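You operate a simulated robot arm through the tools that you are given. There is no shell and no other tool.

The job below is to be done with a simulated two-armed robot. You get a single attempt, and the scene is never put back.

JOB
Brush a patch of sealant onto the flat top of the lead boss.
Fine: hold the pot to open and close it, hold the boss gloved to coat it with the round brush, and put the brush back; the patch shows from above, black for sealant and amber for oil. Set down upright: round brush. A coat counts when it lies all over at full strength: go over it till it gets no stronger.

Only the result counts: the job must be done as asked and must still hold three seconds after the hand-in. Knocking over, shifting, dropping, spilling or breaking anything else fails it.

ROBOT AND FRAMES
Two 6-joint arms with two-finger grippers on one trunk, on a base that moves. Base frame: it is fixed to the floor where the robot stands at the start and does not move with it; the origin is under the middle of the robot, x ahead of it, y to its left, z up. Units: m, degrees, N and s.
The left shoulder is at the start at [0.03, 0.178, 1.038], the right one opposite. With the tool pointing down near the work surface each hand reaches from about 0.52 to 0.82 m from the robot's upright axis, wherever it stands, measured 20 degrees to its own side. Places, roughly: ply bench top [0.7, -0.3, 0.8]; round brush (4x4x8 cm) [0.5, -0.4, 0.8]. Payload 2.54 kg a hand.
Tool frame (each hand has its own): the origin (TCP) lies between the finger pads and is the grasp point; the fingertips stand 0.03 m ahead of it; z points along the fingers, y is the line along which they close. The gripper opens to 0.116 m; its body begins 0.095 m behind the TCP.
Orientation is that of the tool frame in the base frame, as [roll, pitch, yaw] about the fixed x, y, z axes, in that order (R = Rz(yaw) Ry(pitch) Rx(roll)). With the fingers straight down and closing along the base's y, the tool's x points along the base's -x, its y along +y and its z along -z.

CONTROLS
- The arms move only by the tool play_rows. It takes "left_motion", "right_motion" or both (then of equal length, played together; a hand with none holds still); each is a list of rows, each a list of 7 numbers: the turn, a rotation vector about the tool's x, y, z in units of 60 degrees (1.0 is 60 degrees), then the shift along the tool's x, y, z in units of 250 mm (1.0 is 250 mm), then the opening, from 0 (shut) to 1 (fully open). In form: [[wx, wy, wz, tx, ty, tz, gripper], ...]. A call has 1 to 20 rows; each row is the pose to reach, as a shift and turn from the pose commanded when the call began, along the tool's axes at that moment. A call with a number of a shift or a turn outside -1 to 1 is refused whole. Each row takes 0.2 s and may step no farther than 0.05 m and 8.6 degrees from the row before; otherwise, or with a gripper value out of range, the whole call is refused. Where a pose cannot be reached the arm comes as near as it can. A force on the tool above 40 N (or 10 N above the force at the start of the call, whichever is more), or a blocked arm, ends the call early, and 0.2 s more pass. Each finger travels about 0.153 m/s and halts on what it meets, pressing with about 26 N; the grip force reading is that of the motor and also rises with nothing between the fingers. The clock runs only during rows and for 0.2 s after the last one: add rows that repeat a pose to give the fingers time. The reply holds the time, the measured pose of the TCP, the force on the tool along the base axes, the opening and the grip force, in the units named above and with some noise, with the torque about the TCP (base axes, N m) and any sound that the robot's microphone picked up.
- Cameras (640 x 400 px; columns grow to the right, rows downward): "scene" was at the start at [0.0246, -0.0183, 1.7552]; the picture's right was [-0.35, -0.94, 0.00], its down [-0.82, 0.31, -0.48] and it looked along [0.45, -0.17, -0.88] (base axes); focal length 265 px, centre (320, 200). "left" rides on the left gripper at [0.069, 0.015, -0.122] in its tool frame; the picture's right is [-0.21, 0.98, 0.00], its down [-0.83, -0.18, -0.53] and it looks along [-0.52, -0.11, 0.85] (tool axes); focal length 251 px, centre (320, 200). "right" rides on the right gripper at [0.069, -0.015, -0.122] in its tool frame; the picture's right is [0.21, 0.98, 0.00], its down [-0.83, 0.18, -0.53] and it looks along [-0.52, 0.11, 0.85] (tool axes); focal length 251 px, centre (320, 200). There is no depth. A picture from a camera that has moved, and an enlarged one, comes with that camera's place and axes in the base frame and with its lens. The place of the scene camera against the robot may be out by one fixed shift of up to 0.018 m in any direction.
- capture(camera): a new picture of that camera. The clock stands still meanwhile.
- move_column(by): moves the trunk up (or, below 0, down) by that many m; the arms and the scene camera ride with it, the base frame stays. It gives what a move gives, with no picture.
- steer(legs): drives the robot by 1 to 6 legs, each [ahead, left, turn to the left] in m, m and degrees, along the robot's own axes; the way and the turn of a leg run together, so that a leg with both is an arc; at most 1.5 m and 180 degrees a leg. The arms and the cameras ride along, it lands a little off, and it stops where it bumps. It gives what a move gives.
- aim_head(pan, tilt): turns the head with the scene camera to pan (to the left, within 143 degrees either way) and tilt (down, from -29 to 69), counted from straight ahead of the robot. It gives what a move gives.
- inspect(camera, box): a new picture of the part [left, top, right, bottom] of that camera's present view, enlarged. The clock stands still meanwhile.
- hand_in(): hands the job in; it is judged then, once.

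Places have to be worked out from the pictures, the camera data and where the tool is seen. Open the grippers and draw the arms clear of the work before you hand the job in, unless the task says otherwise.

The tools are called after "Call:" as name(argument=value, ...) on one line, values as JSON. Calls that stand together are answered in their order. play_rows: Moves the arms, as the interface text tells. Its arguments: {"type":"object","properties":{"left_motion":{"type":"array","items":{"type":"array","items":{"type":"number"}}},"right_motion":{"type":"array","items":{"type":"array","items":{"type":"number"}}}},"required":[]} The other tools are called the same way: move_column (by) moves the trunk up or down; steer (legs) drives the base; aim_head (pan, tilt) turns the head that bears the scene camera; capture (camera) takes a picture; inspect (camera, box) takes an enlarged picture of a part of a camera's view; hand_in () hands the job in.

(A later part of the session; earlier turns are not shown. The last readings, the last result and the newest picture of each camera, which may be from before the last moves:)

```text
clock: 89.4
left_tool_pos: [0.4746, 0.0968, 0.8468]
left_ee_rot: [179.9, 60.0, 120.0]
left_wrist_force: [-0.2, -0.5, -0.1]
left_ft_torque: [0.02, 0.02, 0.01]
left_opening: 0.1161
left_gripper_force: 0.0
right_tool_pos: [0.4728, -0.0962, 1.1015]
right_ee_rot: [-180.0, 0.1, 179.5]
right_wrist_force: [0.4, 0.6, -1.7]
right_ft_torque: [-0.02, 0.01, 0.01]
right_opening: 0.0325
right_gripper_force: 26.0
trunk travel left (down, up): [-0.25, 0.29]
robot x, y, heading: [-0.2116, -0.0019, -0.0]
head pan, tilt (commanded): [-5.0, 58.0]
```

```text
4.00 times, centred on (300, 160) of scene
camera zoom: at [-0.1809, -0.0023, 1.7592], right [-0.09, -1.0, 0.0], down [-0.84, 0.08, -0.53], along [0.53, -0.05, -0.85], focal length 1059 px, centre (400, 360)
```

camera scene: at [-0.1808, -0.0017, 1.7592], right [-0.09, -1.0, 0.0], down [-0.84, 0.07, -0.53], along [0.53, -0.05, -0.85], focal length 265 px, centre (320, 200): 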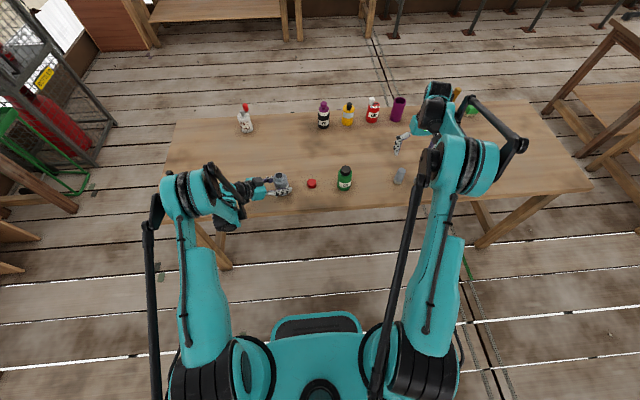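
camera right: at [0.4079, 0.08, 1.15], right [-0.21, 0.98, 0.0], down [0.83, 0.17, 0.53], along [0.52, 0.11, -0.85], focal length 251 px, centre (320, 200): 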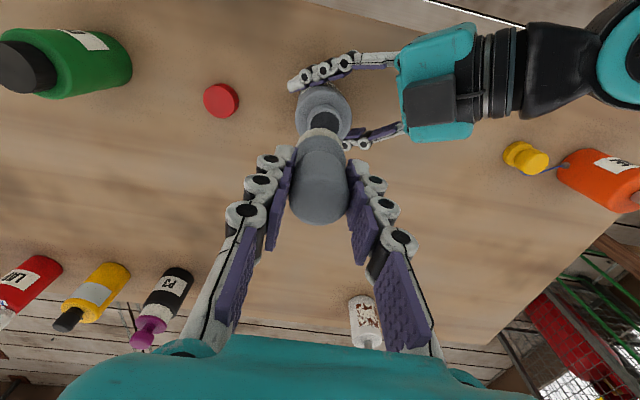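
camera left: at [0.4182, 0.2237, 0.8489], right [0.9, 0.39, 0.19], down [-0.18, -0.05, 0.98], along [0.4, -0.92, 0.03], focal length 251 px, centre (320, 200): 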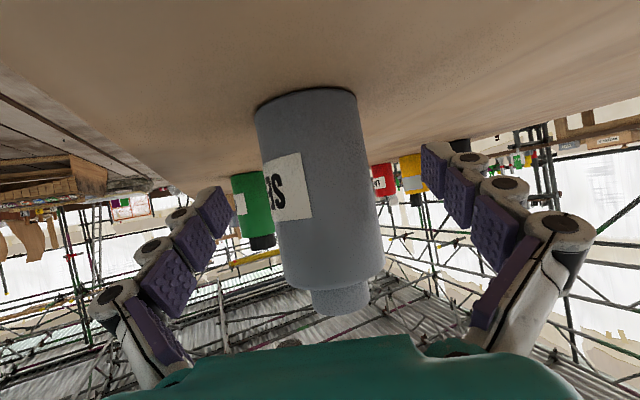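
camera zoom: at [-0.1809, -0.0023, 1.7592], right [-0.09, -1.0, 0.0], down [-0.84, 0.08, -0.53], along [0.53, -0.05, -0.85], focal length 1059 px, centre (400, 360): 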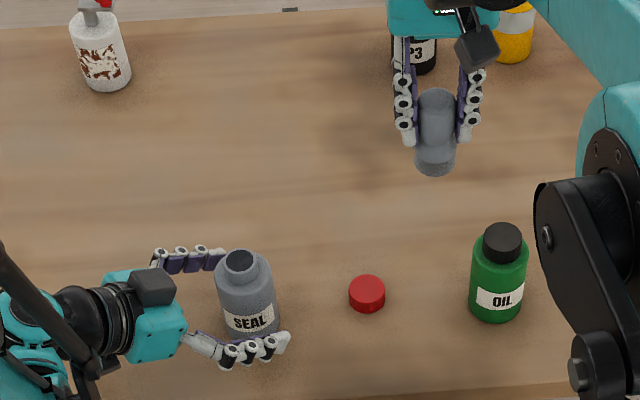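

The pot stands freely and upright. I withdraw the left hand along its fingers and then raise it 0.2 m.

Call:
play_rows(left_motion=[[0, 0, 0, 0, 0, -0.06, 1], [0, 0, 0, 0, 0, -0.14, 1], [0, 0, 0, 0, 0, -0.24, 1], [0, 0, 0, 0, 0, -0.36, 1], [0, 0, 0, 0, 0, -0.48, 1], [0, 0, 0, 0, 0, -0.6, 1], [0, 0, 0, -0.139, 0, -0.68, 1], [0, 0, 0, -0.277, 0, -0.76, 1], [0, 0, 0, -0.416, 0, -0.84, 1], [0, 0, 0, -0.554, 0, -0.92, 1], [0, 0, 0, -0.693, 0, -1, 1], [0, 0, 0, -0.693, 0, -1, 1]])

Call:
capture(camera="scene")

```text
clock: 92.0
left_tool_pos: [0.4074, 0.2086, 1.1224]
left_ee_rot: [-180.0, 60.0, 120.0]
left_wrist_force: [0.2, -0.2, 0.0]
left_ft_torque: [-0.02, -0.03, -0.02]
left_opening: 0.116
left_gripper_force: 0.2
right_tool_pos: [0.4732, -0.0958, 1.1018]
right_ee_rot: [-180.0, 0.0, 179.5]
right_wrist_force: [0.0, -0.4, -0.6]
right_ft_torque: [0.0, 0.03, -0.06]
right_opening: 0.0325
right_gripper_force: 25.7
trunk travel left (down, up): [-0.25, 0.29]
robot x, y, heading: [-0.2127, -0.0031, -0.2]
head pan, tilt (commanded): [-5.0, 58.0]
```

```text
taken
camera scene: at [-0.1799, -0.0019, 1.7591], right [-0.09, -1.0, 0.0], down [-0.85, 0.08, -0.53], along [0.53, -0.05, -0.85], focal length 265 px, centre (320, 200)
```

scene: 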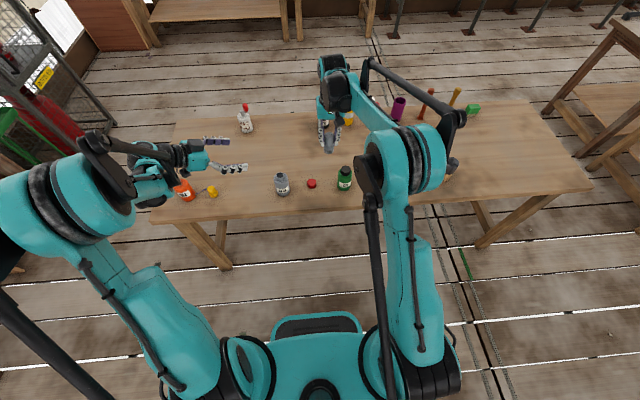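

Both hands are high and clear. I drive the base 0.71 m to the right so the boss lies in the same relative place as the pot did.

Call:
steer(legs=[[0.013, -0.713, 0]])

Call:
capture(camera="scene")

Call:
capture(camera="right")

Call:
capture(camera="left")

```text
clock: 96.0
left_tool_pos: [0.4176, -0.537, 1.1223]
left_ee_rot: [-180.0, 60.0, 119.1]
left_wrist_force: [0.3, 0.0, -0.4]
left_ft_torque: [0.04, -0.05, 0.03]
left_opening: 0.1162
left_gripper_force: 0.1
right_tool_pos: [0.4774, -0.8421, 1.1018]
right_ee_rot: [-179.9, 0.0, 178.7]
right_wrist_force: [-0.2, 0.8, -0.5]
right_ft_torque: [-0.01, 0.0, 0.0]
right_opening: 0.0325
right_gripper_force: 26.2
trunk travel left (down, up): [-0.25, 0.29]
robot x, y, heading: [-0.2083, -0.7347, -0.9]
head pan, tilt (commanded): [-5.0, 58.0]
```

```text
taken
camera scene: at [-0.1744, -0.739, 1.7592], right [-0.1, -0.99, 0.0], down [-0.84, 0.09, -0.53], along [0.53, -0.05, -0.85], focal length 265 px, centre (320, 200)
```

scene: 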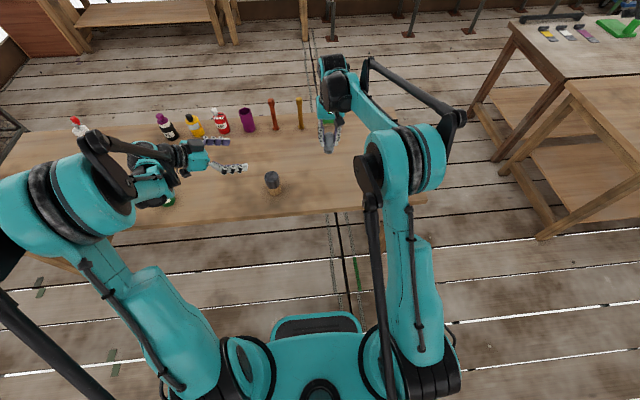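

```text
taken
camera right: at [0.4081, -0.855, 1.2238], right [-0.19, 0.98, 0.0], down [0.83, 0.16, 0.53], along [0.52, 0.1, -0.85], focal length 251 px, centre (320, 200)
```

right: 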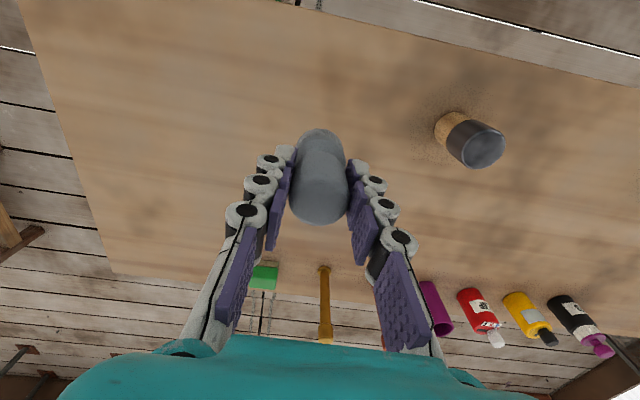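

```text
taken
camera left: at [0.3631, -0.4088, 1.1245], right [0.91, 0.38, 0.19], down [-0.18, -0.05, 0.98], along [0.38, -0.92, 0.03], focal length 251 px, centre (320, 200)
```

left: 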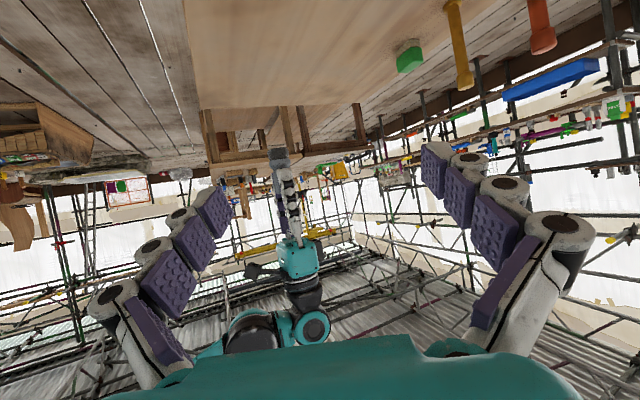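

The base is now at [-0.21, -0.735]. I zoom on the boss from the right camera to refine its centre and top height.

Call:
inspect(camera="right", box=[420, 90, 530, 180])

Call:
inspect(camera="scene", box=[230, 140, 330, 210])

```text
4.44 times, centred on (475, 135) of right
camera zoom: at [0.4081, -0.855, 1.2238], right [-0.19, 0.98, 0.0], down [0.83, 0.16, 0.53], along [0.52, 0.1, -0.85], focal length 1118 px, centre (-369, 489)
```

zoom: 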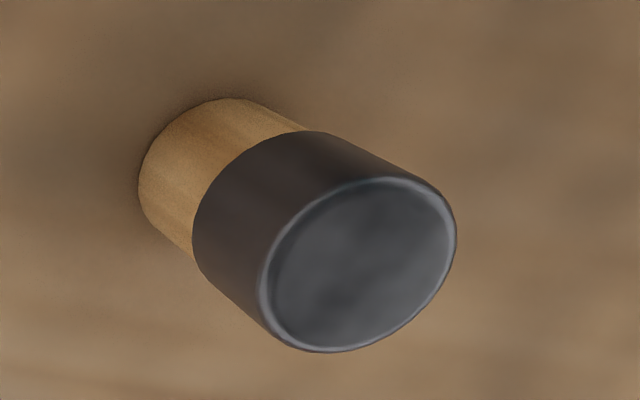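

```text
5.71 times, centred on (280, 175) of scene
camera zoom: at [-0.1744, -0.739, 1.7592], right [-0.1, -0.99, 0.0], down [-0.84, 0.09, -0.53], along [0.53, -0.05, -0.85], focal length 1512 px, centre (549, 343)
```

zoom: 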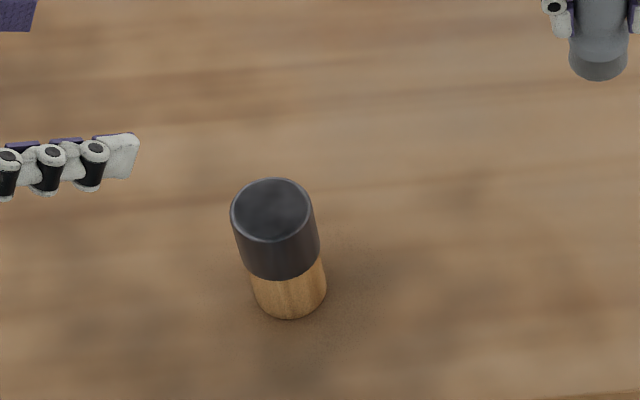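

The boss centre reads about [0.487, -0.616], top near z 0.898. I lower the left hand to its pre-grasp on the boss's left side, fingers open.

Call:
play_rows(left_motion=[[0, 0, 0, 0.11, 0.05, 0.03, 1], [0, 0, 0, 0.24, 0.087, 0.08, 1], [0, 0, 0, 0.38, 0.087, 0.14, 1], [0, 0, 0, 0.52, 0.087, 0.21, 1], [0, 0, 0, 0.65, 0.087, 0.27, 1], [0, 0, 0, 0.77, 0.087, 0.324, 1], [0, 0, 0, 0.77, 0.087, 0.324, 1]])

Call:
capture(camera="left")

Call:
inspect(camera="scene", box=[140, 120, 380, 270])

```text
clock: 97.6
left_tool_pos: [0.4252, -0.5051, 0.9176]
left_ee_rot: [-180.0, 60.0, 119.0]
left_wrist_force: [1.0, -0.4, -0.4]
left_ft_torque: [0.03, 0.01, 0.01]
left_opening: 0.1159
left_gripper_force: 0.0
right_tool_pos: [0.4768, -0.8419, 1.1017]
right_ee_rot: [-180.0, -0.1, 178.7]
right_wrist_force: [0.5, -0.1, -1.1]
right_ft_torque: [0.0, -0.02, -0.01]
right_opening: 0.0325
right_gripper_force: 26.0
trunk travel left (down, up): [-0.25, 0.29]
robot x, y, heading: [-0.2048, -0.7328, -0.9]
head pan, tilt (commanded): [-5.0, 58.0]
```

```text
taken
camera left: at [0.3702, -0.3777, 0.9199], right [0.91, 0.38, 0.19], down [-0.18, -0.04, 0.98], along [0.38, -0.92, 0.03], focal length 251 px, centre (320, 200)
```

left: 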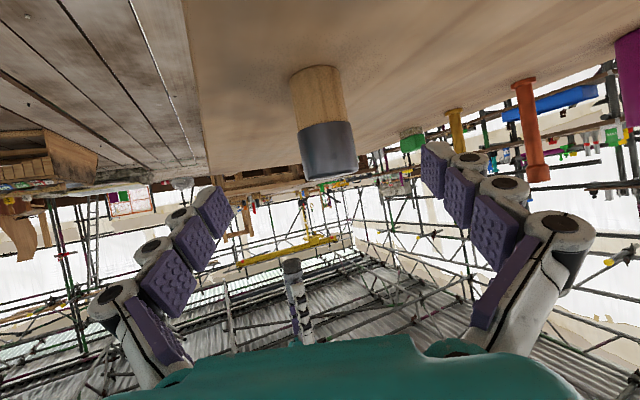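

```text
2.67 times, centred on (260, 195) of scene
camera zoom: at [-0.1751, -0.7387, 1.7592], right [-0.1, -0.99, 0.0], down [-0.84, 0.09, -0.53], along [0.53, -0.05, -0.85], focal length 706 px, centre (480, 213)
```

zoom: 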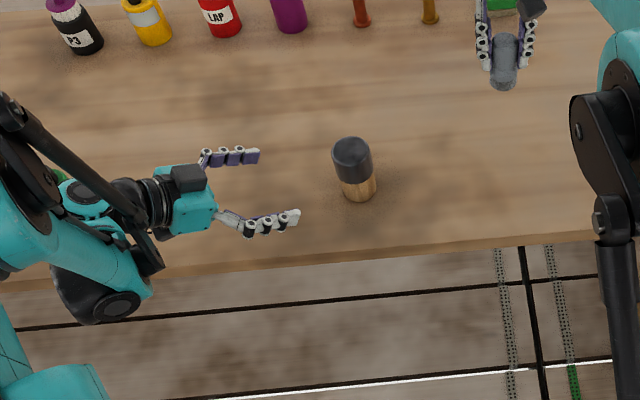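

The left hand is at pre-grasp with the boss straight ahead. I zoom its side view to fix the boss centre and heights.

Call:
inspect(camera="left", box=[260, 50, 390, 190])

Call:
inspect(camera="scene", box=[130, 140, 250, 250])

```text
2.86 times, centred on (325, 120) of left
camera zoom: at [0.3702, -0.3777, 0.9199], right [0.91, 0.38, 0.19], down [-0.18, -0.04, 0.98], along [0.38, -0.92, 0.03], focal length 718 px, centre (306, 429)
```

zoom: 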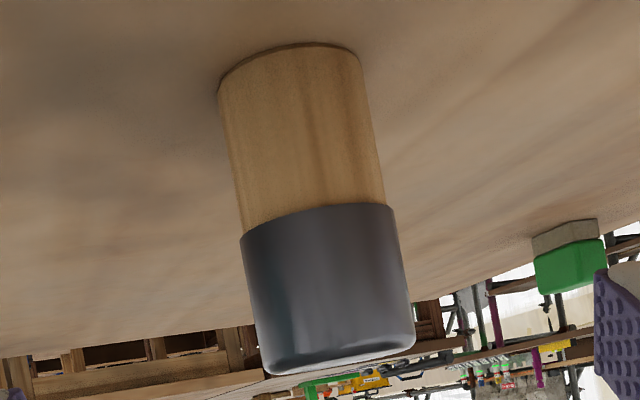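

```text
3.64 times, centred on (190, 195) of scene
camera zoom: at [-0.1751, -0.7387, 1.7592], right [-0.1, -0.99, 0.0], down [-0.84, 0.09, -0.53], along [0.53, -0.05, -0.85], focal length 962 px, centre (793, 218)
```

zoom: 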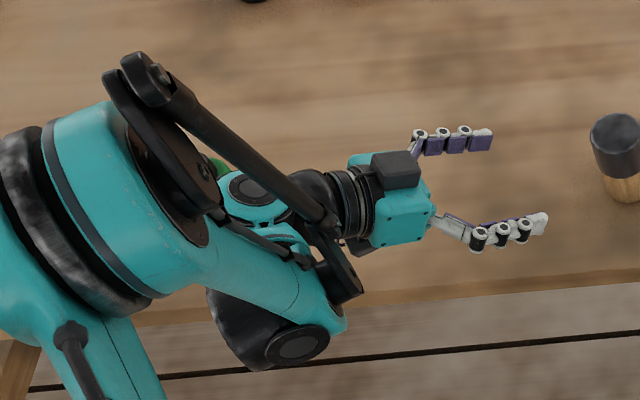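

The boss centre from this view is about [0.490, -0.617], top z 0.898, wood up to 0.857. I slide the left hand in along its fingers to TCP z 0.84.

Call:
play_rows(left_motion=[[0, 0, 0, 0.002, 0.002, 0.08, 1], [0, 0, 0, 0.004, 0.004, 0.16, 1], [0, 0, 0, 0.006, 0.006, 0.24, 1], [0, 0, 0, 0.008, 0.008, 0.32, 1], [0, 0, 0, 0.01, 0.01, 0.4, 1], [0, 0, 0, 0.013, 0.01, 0.48, 1], [0, 0, 0, 0.013, 0.01, 0.54, 1], [0, 0, 0, 0.013, 0.01, 0.601, 1], [0, 0, 0, 0.013, 0.01, 0.601, 1]])

Call:
capture(camera="left")

Call:
inspect(camera="scene", box=[180, 130, 340, 230])

```text
clock: 99.6
left_tool_pos: [0.4875, -0.6144, 0.8365]
left_ee_rot: [180.0, 60.1, 119.0]
left_wrist_force: [0.6, 0.3, -0.6]
left_ft_torque: [0.0, 0.0, 0.01]
left_opening: 0.1161
left_gripper_force: 0.1
right_tool_pos: [0.4773, -0.841, 1.102]
right_ee_rot: [180.0, 0.0, 178.8]
right_wrist_force: [-0.1, 0.3, -0.7]
right_ft_torque: [0.03, 0.04, -0.03]
right_opening: 0.0326
right_gripper_force: 26.2
trunk travel left (down, up): [-0.25, 0.29]
robot x, y, heading: [-0.2081, -0.7369, -0.9]
head pan, tilt (commanded): [-5.0, 58.0]
```

```text
taken
camera left: at [0.4342, -0.486, 0.8402], right [0.91, 0.38, 0.19], down [-0.18, -0.04, 0.98], along [0.38, -0.92, 0.03], focal length 251 px, centre (320, 200)
```

left: 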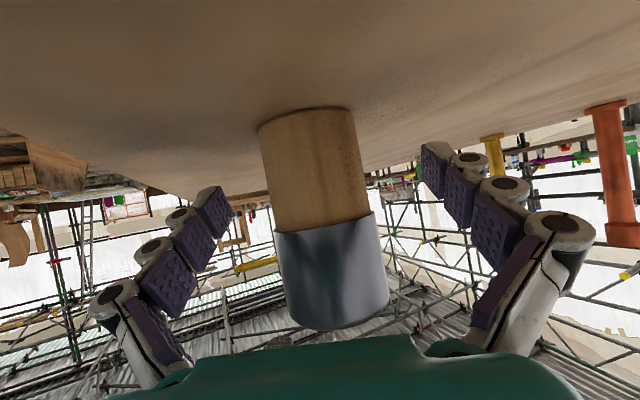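

```text
4.00 times, centred on (260, 180) of scene
camera zoom: at [-0.1747, -0.7381, 1.7592], right [-0.1, -0.99, 0.0], down [-0.84, 0.09, -0.53], along [0.53, -0.05, -0.85], focal length 1059 px, centre (560, 280)
```

zoom: 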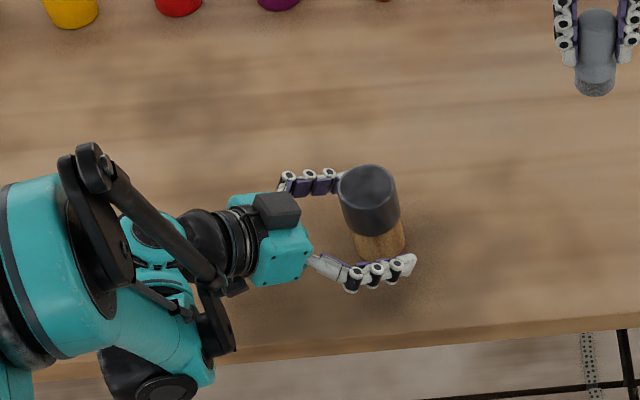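

The boss is centred between the left pads. I close the left hand on it slowly.

Call:
play_rows(left_motion=[[0, 0, 0, 0, 0, 0, 0.9], [0, 0, 0, 0, 0, 0, 0.8], [0, 0, 0, 0, 0, 0, 0.7], [0, 0, 0, 0, 0, 0, 0.62], [0, 0, 0, 0, 0, 0, 0.57], [0, 0, 0, 0, 0, 0, 0.54], [0, 0, 0, 0, 0, 0, 0.51], [0, 0, 0, 0, 0, 0, 0.48], [0, 0, 0, 0, 0, 0, 0.45], [0, 0, 0, 0, 0, 0, 0.42], [0, 0, 0, 0, 0, 0, 0.38], [0, 0, 0, 0, 0, 0, 0.38]])

Call:
capture(camera="left")

Call:
inspect(camera="scene", box=[180, 130, 340, 230])

```text
clock: 102.2
left_tool_pos: [0.4886, -0.6145, 0.8378]
left_ee_rot: [-180.0, 59.9, 119.0]
left_wrist_force: [-0.8, 0.0, 1.6]
left_ft_torque: [0.03, 0.03, -0.01]
left_opening: 0.0555
left_gripper_force: 26.5
right_tool_pos: [0.4779, -0.8429, 1.1026]
right_ee_rot: [-180.0, 0.0, 178.6]
right_wrist_force: [-0.1, 0.9, 0.9]
right_ft_torque: [-0.03, 0.02, 0.0]
right_opening: 0.0327
right_gripper_force: 25.6
trunk travel left (down, up): [-0.25, 0.29]
robot x, y, heading: [-0.2058, -0.7339, -1.0]
head pan, tilt (commanded): [-5.0, 58.0]
```

```text
taken
camera left: at [0.4342, -0.4858, 0.8403], right [0.91, 0.38, 0.19], down [-0.18, -0.04, 0.98], along [0.38, -0.92, 0.03], focal length 251 px, centre (320, 200)
```

left: 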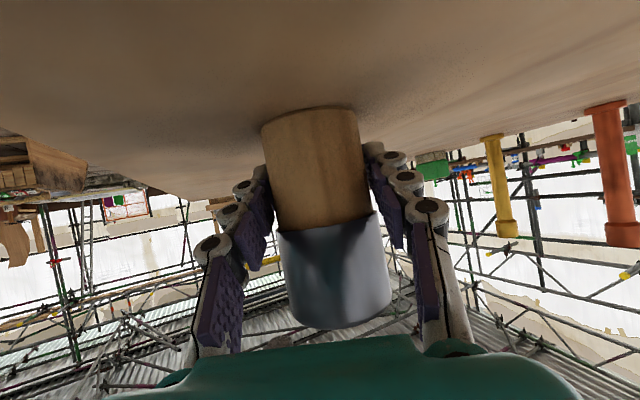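

```text
4.00 times, centred on (260, 180) of scene
camera zoom: at [-0.1746, -0.7383, 1.7592], right [-0.1, -0.99, 0.0], down [-0.84, 0.09, -0.53], along [0.53, -0.05, -0.85], focal length 1059 px, centre (560, 280)
```

zoom: 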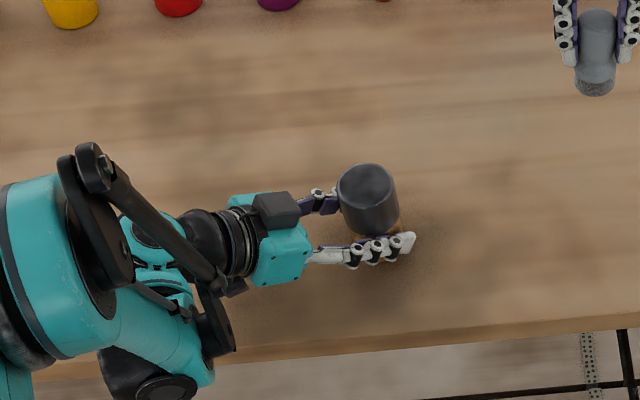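

The boss is held firmly with no net load. I bring the loaded brush over it, turning the right wrist so its fingers stay clear of the left gripper.

Call:
play_rows(right_motion=[[0, 0, 0.12, -0.003, 0.11, 0, 0.15], [0, 0, 0.24, -0.007, 0.22, 0, 0.15], [0, 0, 0.36, -0.01, 0.33, 0.02, 0.15], [0, 0, 0.48, -0.014, 0.45, 0.05, 0.15], [0, 0, 0.6, -0.017, 0.56, 0.08, 0.15], [0, 0, 0.72, -0.02, 0.67, 0.11, 0.15], [0, 0, 0.84, -0.024, 0.79, 0.15, 0.15], [0, 0, 0.978, -0.028, 0.901, 0.18, 0.15], [0, 0, 0.978, -0.028, 0.901, 0.18, 0.15]])

Call:
capture(camera="right")

Call:
inspect(camera="scene", box=[180, 110, 340, 210])

Call:
capture(camera="left")

```text
clock: 104.2
left_tool_pos: [0.4885, -0.613, 0.8379]
left_ee_rot: [179.9, 60.0, 119.1]
left_wrist_force: [-0.1, -0.9, 1.4]
left_ft_torque: [-0.08, 0.0, 0.01]
left_opening: 0.0556
left_gripper_force: 25.5
right_tool_pos: [0.4904, -0.6165, 1.0581]
right_ee_rot: [-180.0, 0.1, 119.9]
right_wrist_force: [-0.2, 0.0, 0.1]
right_ft_torque: [0.03, 0.01, 0.01]
right_opening: 0.0324
right_gripper_force: 26.3
trunk travel left (down, up): [-0.25, 0.29]
robot x, y, heading: [-0.2089, -0.7374, -1.0]
head pan, tilt (commanded): [-5.0, 58.0]
```

```text
taken
camera right: at [0.4423, -0.563, 1.1796], right [0.74, 0.67, 0.0], down [0.57, -0.63, 0.53], along [0.36, -0.4, -0.85], focal length 251 px, centre (320, 200)
```

right: 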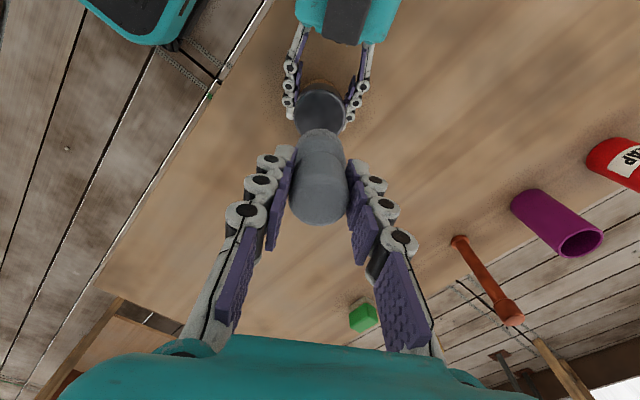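

```text
4.00 times, centred on (260, 160) of scene
camera zoom: at [-0.1746, -0.7386, 1.7592], right [-0.1, -0.99, 0.0], down [-0.84, 0.09, -0.53], along [0.53, -0.05, -0.85], focal length 1059 px, centre (560, 360)
```

zoom: 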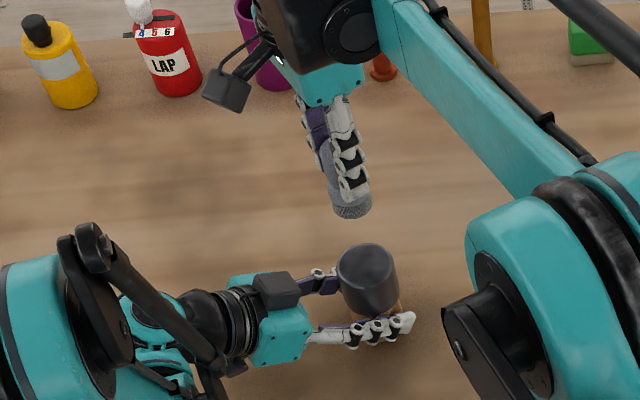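

```text
taken
camera left: at [0.4342, -0.4859, 0.8403], right [0.91, 0.38, 0.19], down [-0.18, -0.04, 0.98], along [0.38, -0.92, 0.03], focal length 251 px, centre (320, 200)
```

left: 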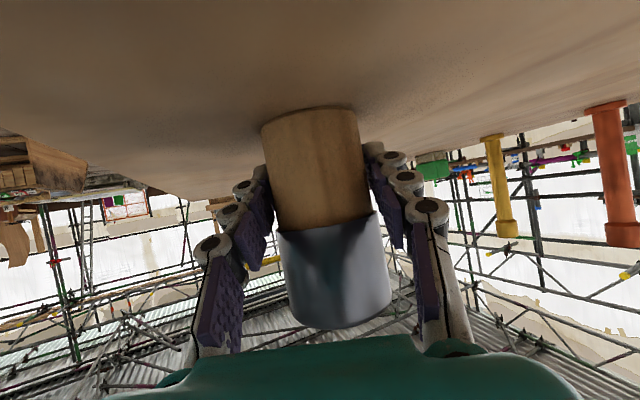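

I zoom from the right camera to find the boss top's centre relative to the brush.

Call:
inspect(camera="right", box=[260, 60, 380, 160])

```text
4.00 times, centred on (320, 110) of right
camera zoom: at [0.4423, -0.563, 1.1796], right [0.74, 0.67, 0.0], down [0.57, -0.63, 0.53], along [0.36, -0.4, -0.85], focal length 1006 px, centre (320, 560)
```

zoom: 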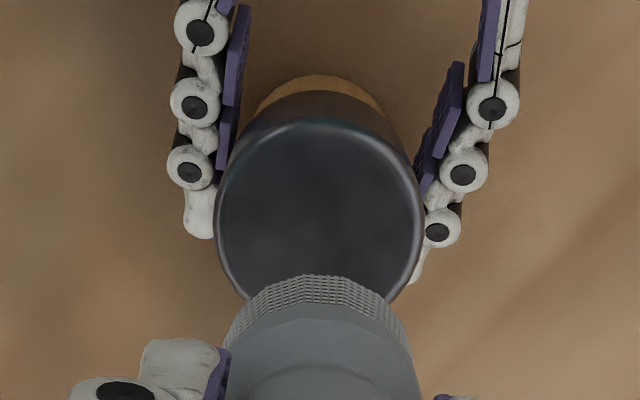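

The boss top centre is about [0.4875, -0.6135]. I shift the brush over it and lower to about 7 mm above the surface.

Call:
play_rows(right_motion=[[0, 0, 0, 0.0135, -0.0035, 0.07, 0.15], [0, 0, 0, 0.0135, -0.0035, 0.15, 0.15], [0, 0, 0, 0.0135, -0.0035, 0.22, 0.15], [0, 0, 0, 0.0135, -0.0035, 0.28, 0.15], [0, 0, 0, 0.0135, -0.0035, 0.336, 0.15], [0, 0, 0, 0.0135, -0.0035, 0.336, 0.15]])

Call:
inspect(camera="right", box=[240, 80, 400, 200])

Call:
inspect(camera="left", box=[240, 240, 440, 365])

Call:
inspect(camera="scene", box=[210, 120, 310, 200])

```text
clock: 105.6
left_tool_pos: [0.4889, -0.6142, 0.8383]
left_ee_rot: [-180.0, 60.0, 119.1]
left_wrist_force: [-0.5, 0.3, 1.7]
left_ft_torque: [-0.05, 0.0, -0.02]
left_opening: 0.0558
left_gripper_force: 26.4
right_tool_pos: [0.4878, -0.6123, 0.973]
right_ee_rot: [-180.0, 0.0, 120.0]
right_wrist_force: [0.7, -0.8, -1.0]
right_ft_torque: [0.01, 0.01, -0.01]
right_opening: 0.0325
right_gripper_force: 25.7
trunk travel left (down, up): [-0.25, 0.29]
robot x, y, heading: [-0.2052, -0.7347, -0.8]
head pan, tilt (commanded): [-5.0, 58.0]
```

```text
3.33 times, centred on (320, 140) of right
camera zoom: at [0.4396, -0.5609, 1.0955], right [0.74, 0.67, 0.0], down [0.57, -0.62, 0.53], along [0.36, -0.39, -0.85], focal length 838 px, centre (320, 400)
```

zoom: 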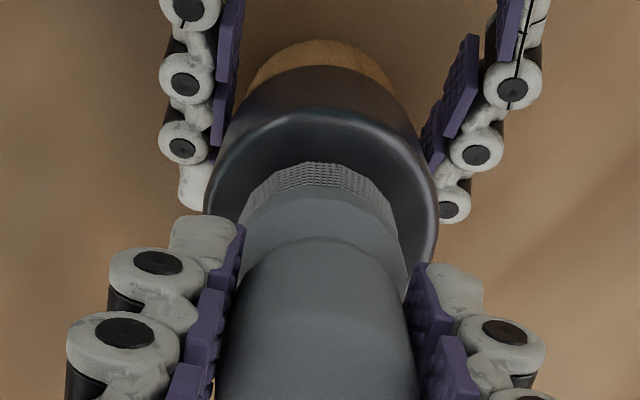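

```text
3.20 times, centred on (340, 302) of left
camera zoom: at [0.4341, -0.4858, 0.8403], right [0.91, 0.38, 0.19], down [-0.18, -0.04, 0.98], along [0.38, -0.92, 0.03], focal length 805 px, centre (256, -128)
```

zoom: 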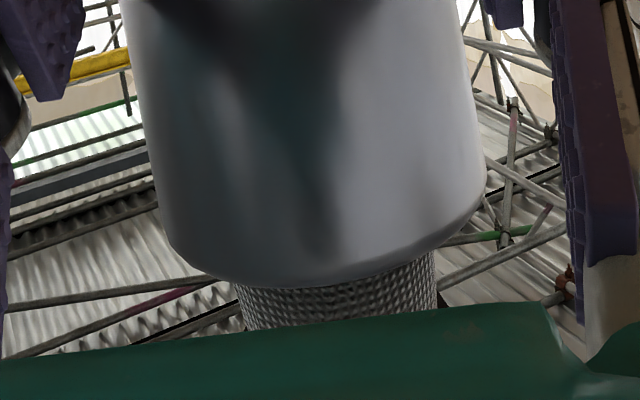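

```text
5.00 times, centred on (260, 160) of scene
camera zoom: at [-0.1747, -0.7383, 1.7592], right [-0.1, -0.99, 0.0], down [-0.84, 0.09, -0.53], along [0.53, -0.05, -0.85], focal length 1323 px, centre (620, 400)
```

zoom: 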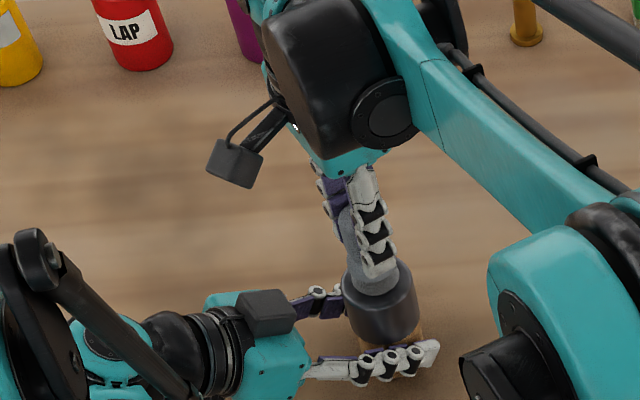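

The brush is centred over the boss top, about 7 mm above it. I lower it gently to contact.

Call:
play_rows(right_motion=[[0, 0, 0, 0, 0, 0.008, 0.15], [0, 0, 0, 0, 0, 0.016, 0.15], [0, 0, 0, 0, 0, 0.016, 0.15]])

Call:
inspect(camera="left", box=[240, 240, 440, 365])

```text
clock: 106.4
left_tool_pos: [0.4885, -0.6142, 0.8368]
left_ee_rot: [179.8, 59.9, 118.8]
left_wrist_force: [7.6, -0.8, -16.4]
left_ft_torque: [-0.35, -0.13, 0.08]
left_opening: 0.0557
left_gripper_force: 26.6
right_tool_pos: [0.4873, -0.6132, 0.9699]
right_ee_rot: [-179.9, 0.1, 120.0]
right_wrist_force: [0.4, -0.1, 37.8]
right_ft_torque: [-0.07, -0.03, 0.04]
right_opening: 0.0325
right_gripper_force: 25.7
trunk travel left (down, up): [-0.25, 0.29]
robot x, y, heading: [-0.2058, -0.7417, -1.0]
head pan, tilt (commanded): [-5.0, 58.0]
```

```text
3.20 times, centred on (340, 302) of left
camera zoom: at [0.4338, -0.4859, 0.8405], right [0.91, 0.38, 0.19], down [-0.18, -0.05, 0.98], along [0.38, -0.92, 0.03], focal length 805 px, centre (256, -128)
```

zoom: 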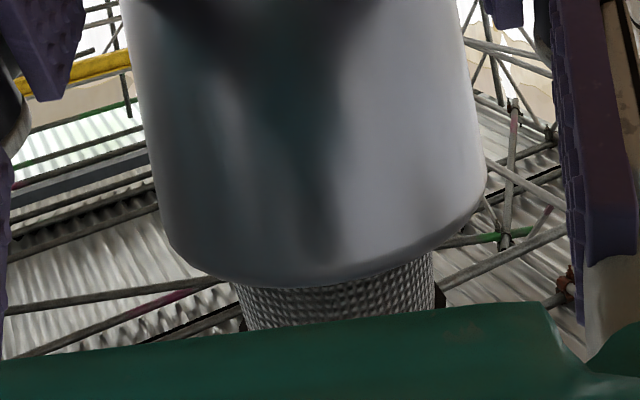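

Contact at 38 N is too hard; I ease up 2 mm and sweep one circle of about 11 mm radius over the top to spread the sealant.

Call:
play_rows(right_motion=[[0, 0, 0, 0, 0, -0.008, 0.15], [0, 0, 0, 0.022, 0, -0.008, 0.15], [0, 0, 0, 0.044, 0, -0.008, 0.15], [0, 0, 0, 0.038, 0.022, -0.008, 0.15], [0, 0, 0, 0.022, 0.038, -0.008, 0.15], [0, 0, 0, 0, 0.044, -0.008, 0.15], [0, 0, 0, -0.022, 0.038, -0.008, 0.15], [0, 0, 0, -0.038, 0.022, -0.008, 0.15], [0, 0, 0, -0.044, 0, -0.008, 0.15], [0, 0, 0, -0.038, -0.022, -0.008, 0.15], [0, 0, 0, -0.022, -0.038, -0.008, 0.15], [0, 0, 0, 0, -0.044, -0.008, 0.15], [0, 0, 0, 0.022, -0.038, -0.008, 0.15], [0, 0, 0, 0.038, -0.022, -0.008, 0.15], [0, 0, 0, 0.044, 0, -0.008, 0.15], [0, 0, 0, 0.022, 0, -0.008, 0.15], [0, 0, 0, 0, 0, -0.008, 0.15]])

Call:
inspect(camera="right", box=[240, 80, 400, 200])

Call:
inspect(camera="left", box=[240, 240, 440, 365])

```text
clock: 110.0
left_tool_pos: [0.4886, -0.6148, 0.8383]
left_ee_rot: [-179.9, 60.0, 119.0]
left_wrist_force: [0.5, -1.6, 6.5]
left_ft_torque: [-0.24, -0.03, 0.01]
left_opening: 0.0558
left_gripper_force: 25.5
right_tool_pos: [0.4865, -0.6135, 0.9718]
right_ee_rot: [180.0, 0.0, 120.1]
right_wrist_force: [-0.8, 0.3, -0.2]
right_ft_torque: [0.02, 0.0, 0.01]
right_opening: 0.0324
right_gripper_force: 26.0
trunk travel left (down, up): [-0.25, 0.29]
robot x, y, heading: [-0.2098, -0.7342, -0.9]
head pan, tilt (commanded): [-5.0, 58.0]
```

```text
3.33 times, centred on (320, 140) of right
camera zoom: at [0.4393, -0.5616, 1.0932], right [0.74, 0.67, 0.0], down [0.57, -0.62, 0.53], along [0.36, -0.39, -0.85], focal length 838 px, centre (320, 400)
```

zoom: 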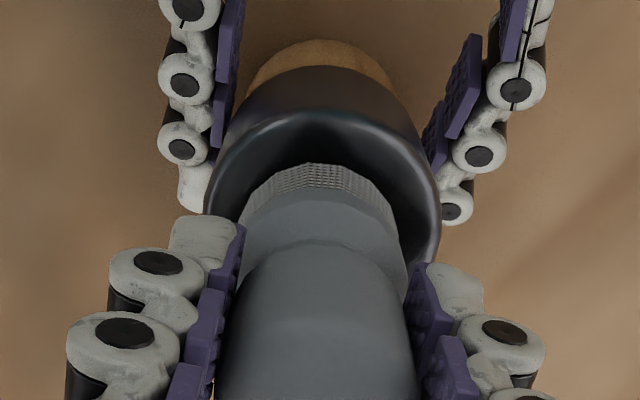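

```text
3.20 times, centred on (340, 302) of left
camera zoom: at [0.4339, -0.486, 0.8407], right [0.91, 0.38, 0.19], down [-0.18, -0.04, 0.98], along [0.38, -0.92, 0.03], focal length 805 px, centre (256, -128)
```

zoom: 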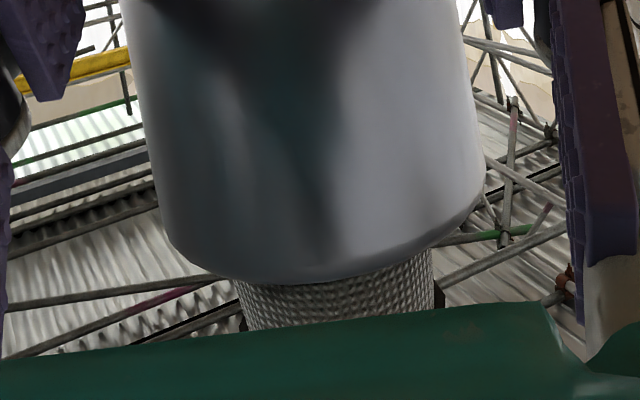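

The visible part of the top is already darker, but the contact is now nearly zero. I lower 1 mm and sweep another full circle for an even coat.

Call:
play_rows(right_motion=[[0, 0, 0, 0, 0, 0.004, 0.15], [0, 0, 0, 0.022, 0, 0.004, 0.15], [0, 0, 0, 0.044, 0, 0.004, 0.15], [0, 0, 0, 0.038, -0.022, 0.004, 0.15], [0, 0, 0, 0.022, -0.038, 0.004, 0.15], [0, 0, 0, 0, -0.044, 0.004, 0.15], [0, 0, 0, -0.022, -0.038, 0.004, 0.15], [0, 0, 0, -0.038, -0.022, 0.004, 0.15], [0, 0, 0, -0.044, 0, 0.004, 0.15], [0, 0, 0, -0.038, 0.022, 0.004, 0.15], [0, 0, 0, -0.022, 0.038, 0.004, 0.15], [0, 0, 0, 0, 0.044, 0.004, 0.15], [0, 0, 0, 0.022, 0.038, 0.004, 0.15], [0, 0, 0, 0.038, 0.022, 0.004, 0.15], [0, 0, 0, 0.044, 0, 0.004, 0.15], [0, 0, 0, 0.022, 0, 0.004, 0.15], [0, 0, 0, 0, 0, 0.004, 0.15], [0, 0, 0, 0, 0, 0.004, 0.15]])

Call:
inspect(camera="right", box=[240, 80, 400, 200])

```text
clock: 113.8
left_tool_pos: [0.487, -0.6143, 0.8392]
left_ee_rot: [180.0, 60.0, 118.9]
left_wrist_force: [-0.6, -0.4, 5.1]
left_ft_torque: [0.17, 0.13, -0.05]
left_opening: 0.0555
left_gripper_force: 26.1
right_tool_pos: [0.4858, -0.6137, 0.9701]
right_ee_rot: [180.0, 0.0, 120.0]
right_wrist_force: [-0.5, 1.7, 2.4]
right_ft_torque: [0.11, 0.05, 0.01]
right_opening: 0.0327
right_gripper_force: 26.3
trunk travel left (down, up): [-0.25, 0.29]
robot x, y, heading: [-0.2084, -0.7372, -0.8]
head pan, tilt (commanded): [-5.0, 58.0]
```

```text
3.33 times, centred on (320, 140) of right
camera zoom: at [0.4388, -0.5603, 1.0927], right [0.74, 0.67, 0.0], down [0.57, -0.62, 0.53], along [0.36, -0.39, -0.85], focal length 838 px, centre (320, 400)
```

zoom: 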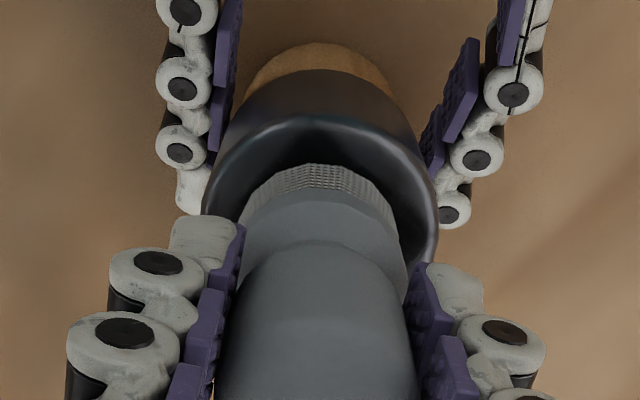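

Light contact of about 2 N held during the sweep. I lift the brush 9 cm to inspect the coat from above.

Call:
play_rows(right_motion=[[0, 0, 0, 0, 0, -0.03, 0.15], [0, 0, 0, 0, 0, -0.1, 0.15], [0, 0, 0, 0, 0, -0.2, 0.15], [0, 0, 0, 0, 0, -0.3, 0.15], [0, 0, 0, 0, 0, -0.4, 0.15], [0, 0, 0, 0, 0, -0.4, 0.15]])

Call:
inspect(camera="right", box=[270, 70, 370, 150])

Call:
inspect(camera="scene", box=[250, 155, 300, 195])

```text
clock: 115.2
left_tool_pos: [0.4885, -0.6146, 0.8383]
left_ee_rot: [180.0, 60.0, 119.1]
left_wrist_force: [-2.8, 1.1, 6.6]
left_ft_torque: [-0.03, 0.1, -0.05]
left_opening: 0.0555
left_gripper_force: 26.1
right_tool_pos: [0.4872, -0.6158, 1.0693]
right_ee_rot: [-180.0, 0.0, 120.0]
right_wrist_force: [0.6, -0.5, -0.3]
right_ft_torque: [-0.01, 0.0, 0.02]
right_opening: 0.0323
right_gripper_force: 26.2
trunk travel left (down, up): [-0.25, 0.29]
robot x, y, heading: [-0.2074, -0.7361, -0.8]
head pan, tilt (commanded): [-5.0, 58.0]
```

```text
5.00 times, centred on (320, 110) of right
camera zoom: at [0.4392, -0.5625, 1.1916], right [0.74, 0.67, 0.0], down [0.57, -0.62, 0.53], along [0.36, -0.39, -0.85], focal length 1257 px, centre (320, 650)
```

zoom: 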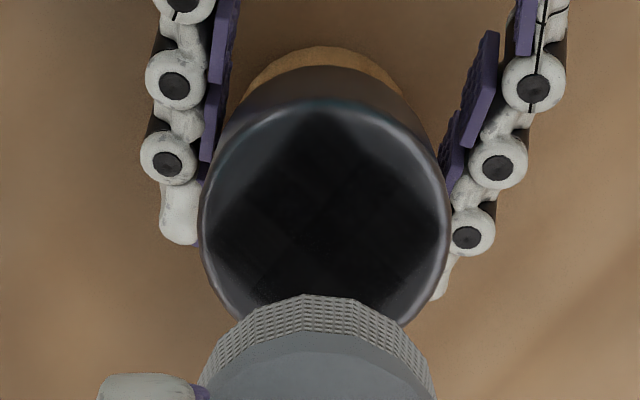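

```text
10.00 times, centred on (275, 175) of scene
camera zoom: at [-0.1755, -0.7384, 1.7592], right [-0.1, -0.99, 0.0], down [-0.84, 0.09, -0.53], along [0.53, -0.05, -0.85], focal length 2647 px, centre (770, 450)
```

zoom: 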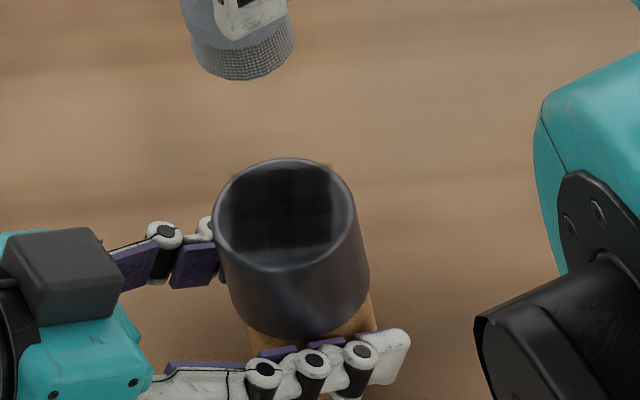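

A black square patch shows on the top with faint differences between cells. I zoom in closely to judge which parts are weaker.

Call:
inspect(camera="scene", box=[263, 167, 290, 187])

Call:
inspect(camera="right", box=[295, 82, 345, 132])

Call:
inspect(camera="scene", box=[264, 142, 284, 162])

```text
16.00 times, centred on (276, 177) of scene
camera zoom: at [-0.1755, -0.7384, 1.7592], right [-0.1, -0.99, 0.0], down [-0.84, 0.09, -0.53], along [0.53, -0.05, -0.85], focal length 4235 px, centre (1016, 568)
```

zoom: 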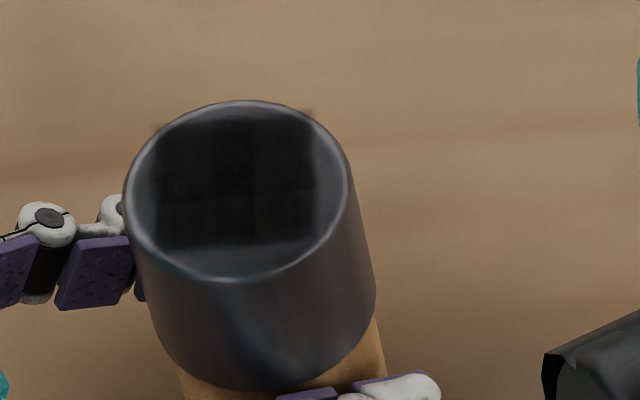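

```text
8.00 times, centred on (320, 107) of right
camera zoom: at [0.4392, -0.5625, 1.1916], right [0.74, 0.67, 0.0], down [0.57, -0.62, 0.53], along [0.36, -0.39, -0.85], focal length 2012 px, centre (320, 944)
```

zoom: 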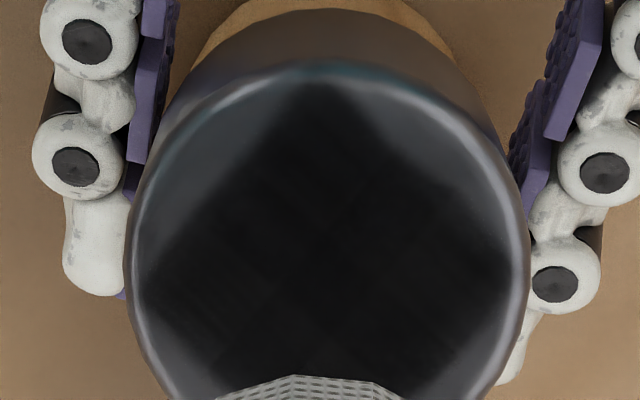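

```text
16.00 times, centred on (274, 152) of scene
camera zoom: at [-0.1755, -0.7384, 1.7592], right [-0.1, -0.99, 0.0], down [-0.84, 0.09, -0.53], along [0.53, -0.05, -0.85], focal length 4235 px, centre (1056, 968)
```

zoom: 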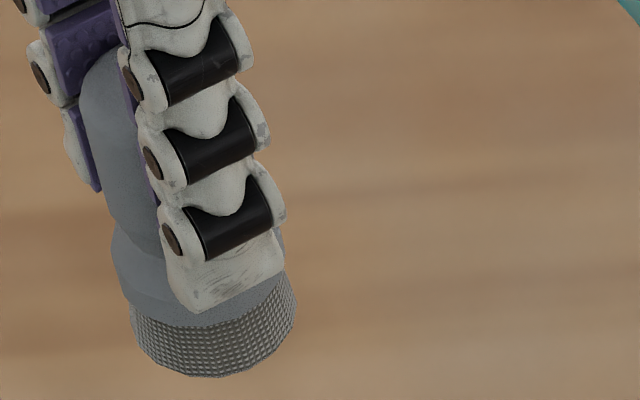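

The patch is about 4 cm square and dark, but slightly uneven toward its edges, so more passes are needed. I lower back to light contact and sweep a slightly wider circle (12.5 mm).

Call:
play_rows(right_motion=[[0, 0, 0, 0, 0, 0.14, 0.15], [0, 0, 0, 0, 0, 0.28, 0.15], [0, 0, 0, 0, 0, 0.37, 0.15], [0, 0, 0, 0, 0, 0.404, 0.15], [0, 0, 0, 0.025, 0, 0.404, 0.15], [0, 0, 0, 0.05, 0, 0.404, 0.15], [0, 0, 0, 0.043, 0.025, 0.404, 0.15], [0, 0, 0, 0.025, 0.043, 0.404, 0.15], [0, 0, 0, 0, 0.05, 0.404, 0.15], [0, 0, 0, -0.025, 0.043, 0.404, 0.15], [0, 0, 0, -0.043, 0.025, 0.404, 0.15], [0, 0, 0, -0.05, 0, 0.404, 0.15], [0, 0, 0, -0.043, -0.025, 0.404, 0.15], [0, 0, 0, -0.025, -0.043, 0.404, 0.15], [0, 0, 0, 0, -0.05, 0.404, 0.15], [0, 0, 0, 0.025, -0.043, 0.404, 0.15], [0, 0, 0, 0.043, -0.025, 0.404, 0.15], [0, 0, 0, 0.05, 0, 0.404, 0.15], [0, 0, 0, 0.025, 0, 0.404, 0.15], [0, 0, 0, 0, 0, 0.404, 0.15]])

Call:
play_rows(right_motion=[[0, 0, 0, 0.025, 0, 0.001, 0.15], [0, 0, 0, 0.05, 0, 0.001, 0.15], [0, 0, 0, 0.043, -0.025, 0.001, 0.15], [0, 0, 0, 0.025, -0.043, 0.001, 0.15], [0, 0, 0, 0, -0.05, 0.001, 0.15], [0, 0, 0, -0.025, -0.043, 0.001, 0.15], [0, 0, 0, -0.043, -0.025, 0.001, 0.15], [0, 0, 0, -0.05, 0, 0.001, 0.15], [0, 0, 0, -0.043, 0.025, 0.001, 0.15], [0, 0, 0, -0.025, 0.043, 0.001, 0.15], [0, 0, 0, 0, 0.05, 0.001, 0.15], [0, 0, 0, 0.025, 0.043, 0.001, 0.15], [0, 0, 0, 0.043, 0.025, 0.001, 0.15], [0, 0, 0, 0.05, 0, 0.001, 0.15], [0, 0, 0, 0.025, 0, 0.001, 0.15], [0, 0, 0, 0, 0, 0.001, 0.15], [0, 0, 0, -0.025, 0, 0.001, 0.15], [0, 0, 0, 0, 0, 0.001, 0.15]])

```text
clock: 119.4
left_tool_pos: [0.487, -0.6142, 0.8381]
left_ee_rot: [179.9, 59.9, 118.9]
left_wrist_force: [-1.2, -2.5, 2.4]
left_ft_torque: [0.35, 0.23, 0.02]
left_opening: 0.0554
left_gripper_force: 26.2
right_tool_pos: [0.4868, -0.6149, 0.9694]
right_ee_rot: [179.9, 0.0, 120.0]
right_wrist_force: [-1.5, 3.2, 6.2]
right_ft_torque: [0.27, 0.09, 0.02]
right_opening: 0.0323
right_gripper_force: 25.3
trunk travel left (down, up): [-0.25, 0.29]
robot x, y, heading: [-0.2075, -0.7388, -1.2]
head pan, tilt (commanded): [-5.0, 58.0]
```

```text
clock: 123.2
left_tool_pos: [0.4868, -0.6138, 0.8389]
left_ee_rot: [-179.9, 60.0, 119.1]
left_wrist_force: [-4.2, 3.1, -0.8]
left_ft_torque: [-0.62, 0.07, 0.03]
left_opening: 0.0556
left_gripper_force: 26.2
right_tool_pos: [0.4868, -0.6156, 0.9684]
right_ee_rot: [179.9, 0.0, 119.9]
right_wrist_force: [3.7, -5.0, 11.0]
right_ft_torque: [-0.23, -0.14, -0.02]
right_opening: 0.0323
right_gripper_force: 25.8
trunk travel left (down, up): [-0.25, 0.29]
robot x, y, heading: [-0.207, -0.7377, -1.1]
head pan, tilt (commanded): [-5.0, 58.0]
```

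Contact of 6-11 N was held during both circles. I lift and step back 3 cm so the camera sees the whole top.

Call:
play_rows(right_motion=[[0, 0, 0, 0, 0, -0.03, 0.15], [0, 0, 0, 0, 0, -0.1, 0.15], [0, 0, 0, -0.03, 0, -0.2, 0.15], [0, 0, 0, -0.06, 0, -0.3, 0.15], [0, 0, 0, -0.12, 0, -0.4, 0.15], [0, 0, 0, -0.12, 0, -0.4, 0.15]])

Call:
inspect(camera="right", box=[290, 50, 350, 110])

Call:
inspect(camera="scene", box=[263, 167, 290, 187])

Call:
capture(camera="right")

```text
clock: 124.6
left_tool_pos: [0.4888, -0.6147, 0.8379]
left_ee_rot: [179.9, 60.0, 119.1]
left_wrist_force: [1.6, 0.2, 8.8]
left_ft_torque: [-0.09, 0.02, -0.08]
left_opening: 0.0557
left_gripper_force: 25.9
right_tool_pos: [0.5027, -0.6403, 1.0678]
right_ee_rot: [-180.0, 0.0, 120.0]
right_wrist_force: [0.2, 0.0, -1.2]
right_ft_torque: [-0.07, 0.01, 0.01]
right_opening: 0.0325
right_gripper_force: 25.9
trunk travel left (down, up): [-0.25, 0.29]
robot x, y, heading: [-0.2087, -0.7368, -1.0]
head pan, tilt (commanded): [-5.0, 58.0]
```

```text
6.67 times, centred on (320, 80) of right
camera zoom: at [0.4548, -0.5875, 1.1908], right [0.74, 0.67, 0.0], down [0.57, -0.62, 0.53], along [0.36, -0.39, -0.85], focal length 1676 px, centre (320, 1000)
```

zoom: 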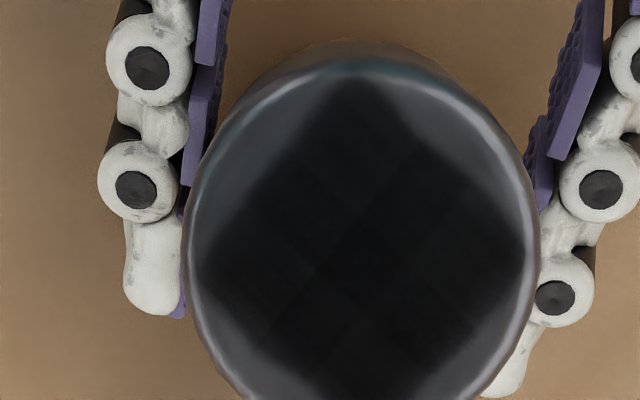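

```text
16.00 times, centred on (276, 177) of scene
camera zoom: at [-0.1753, -0.7386, 1.7592], right [-0.1, -0.99, 0.0], down [-0.84, 0.09, -0.53], along [0.53, -0.05, -0.85], focal length 4235 px, centre (1016, 568)
```

zoom: 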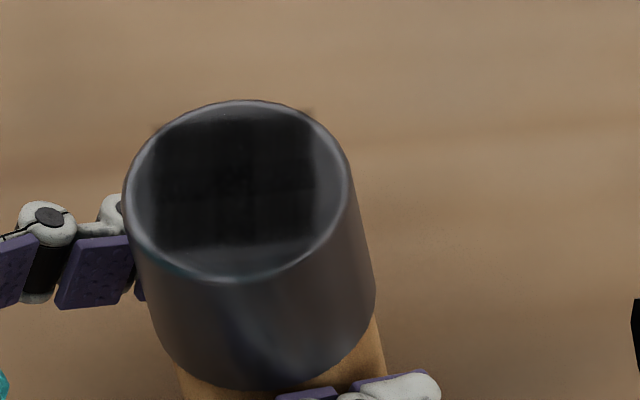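

```text
taken
camera right: at [0.4548, -0.5875, 1.1908], right [0.74, 0.67, 0.0], down [0.57, -0.62, 0.53], along [0.36, -0.39, -0.85], focal length 251 px, centre (320, 200)
```

right: 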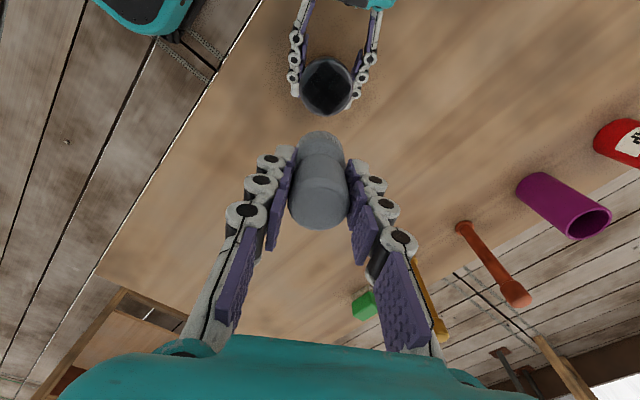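

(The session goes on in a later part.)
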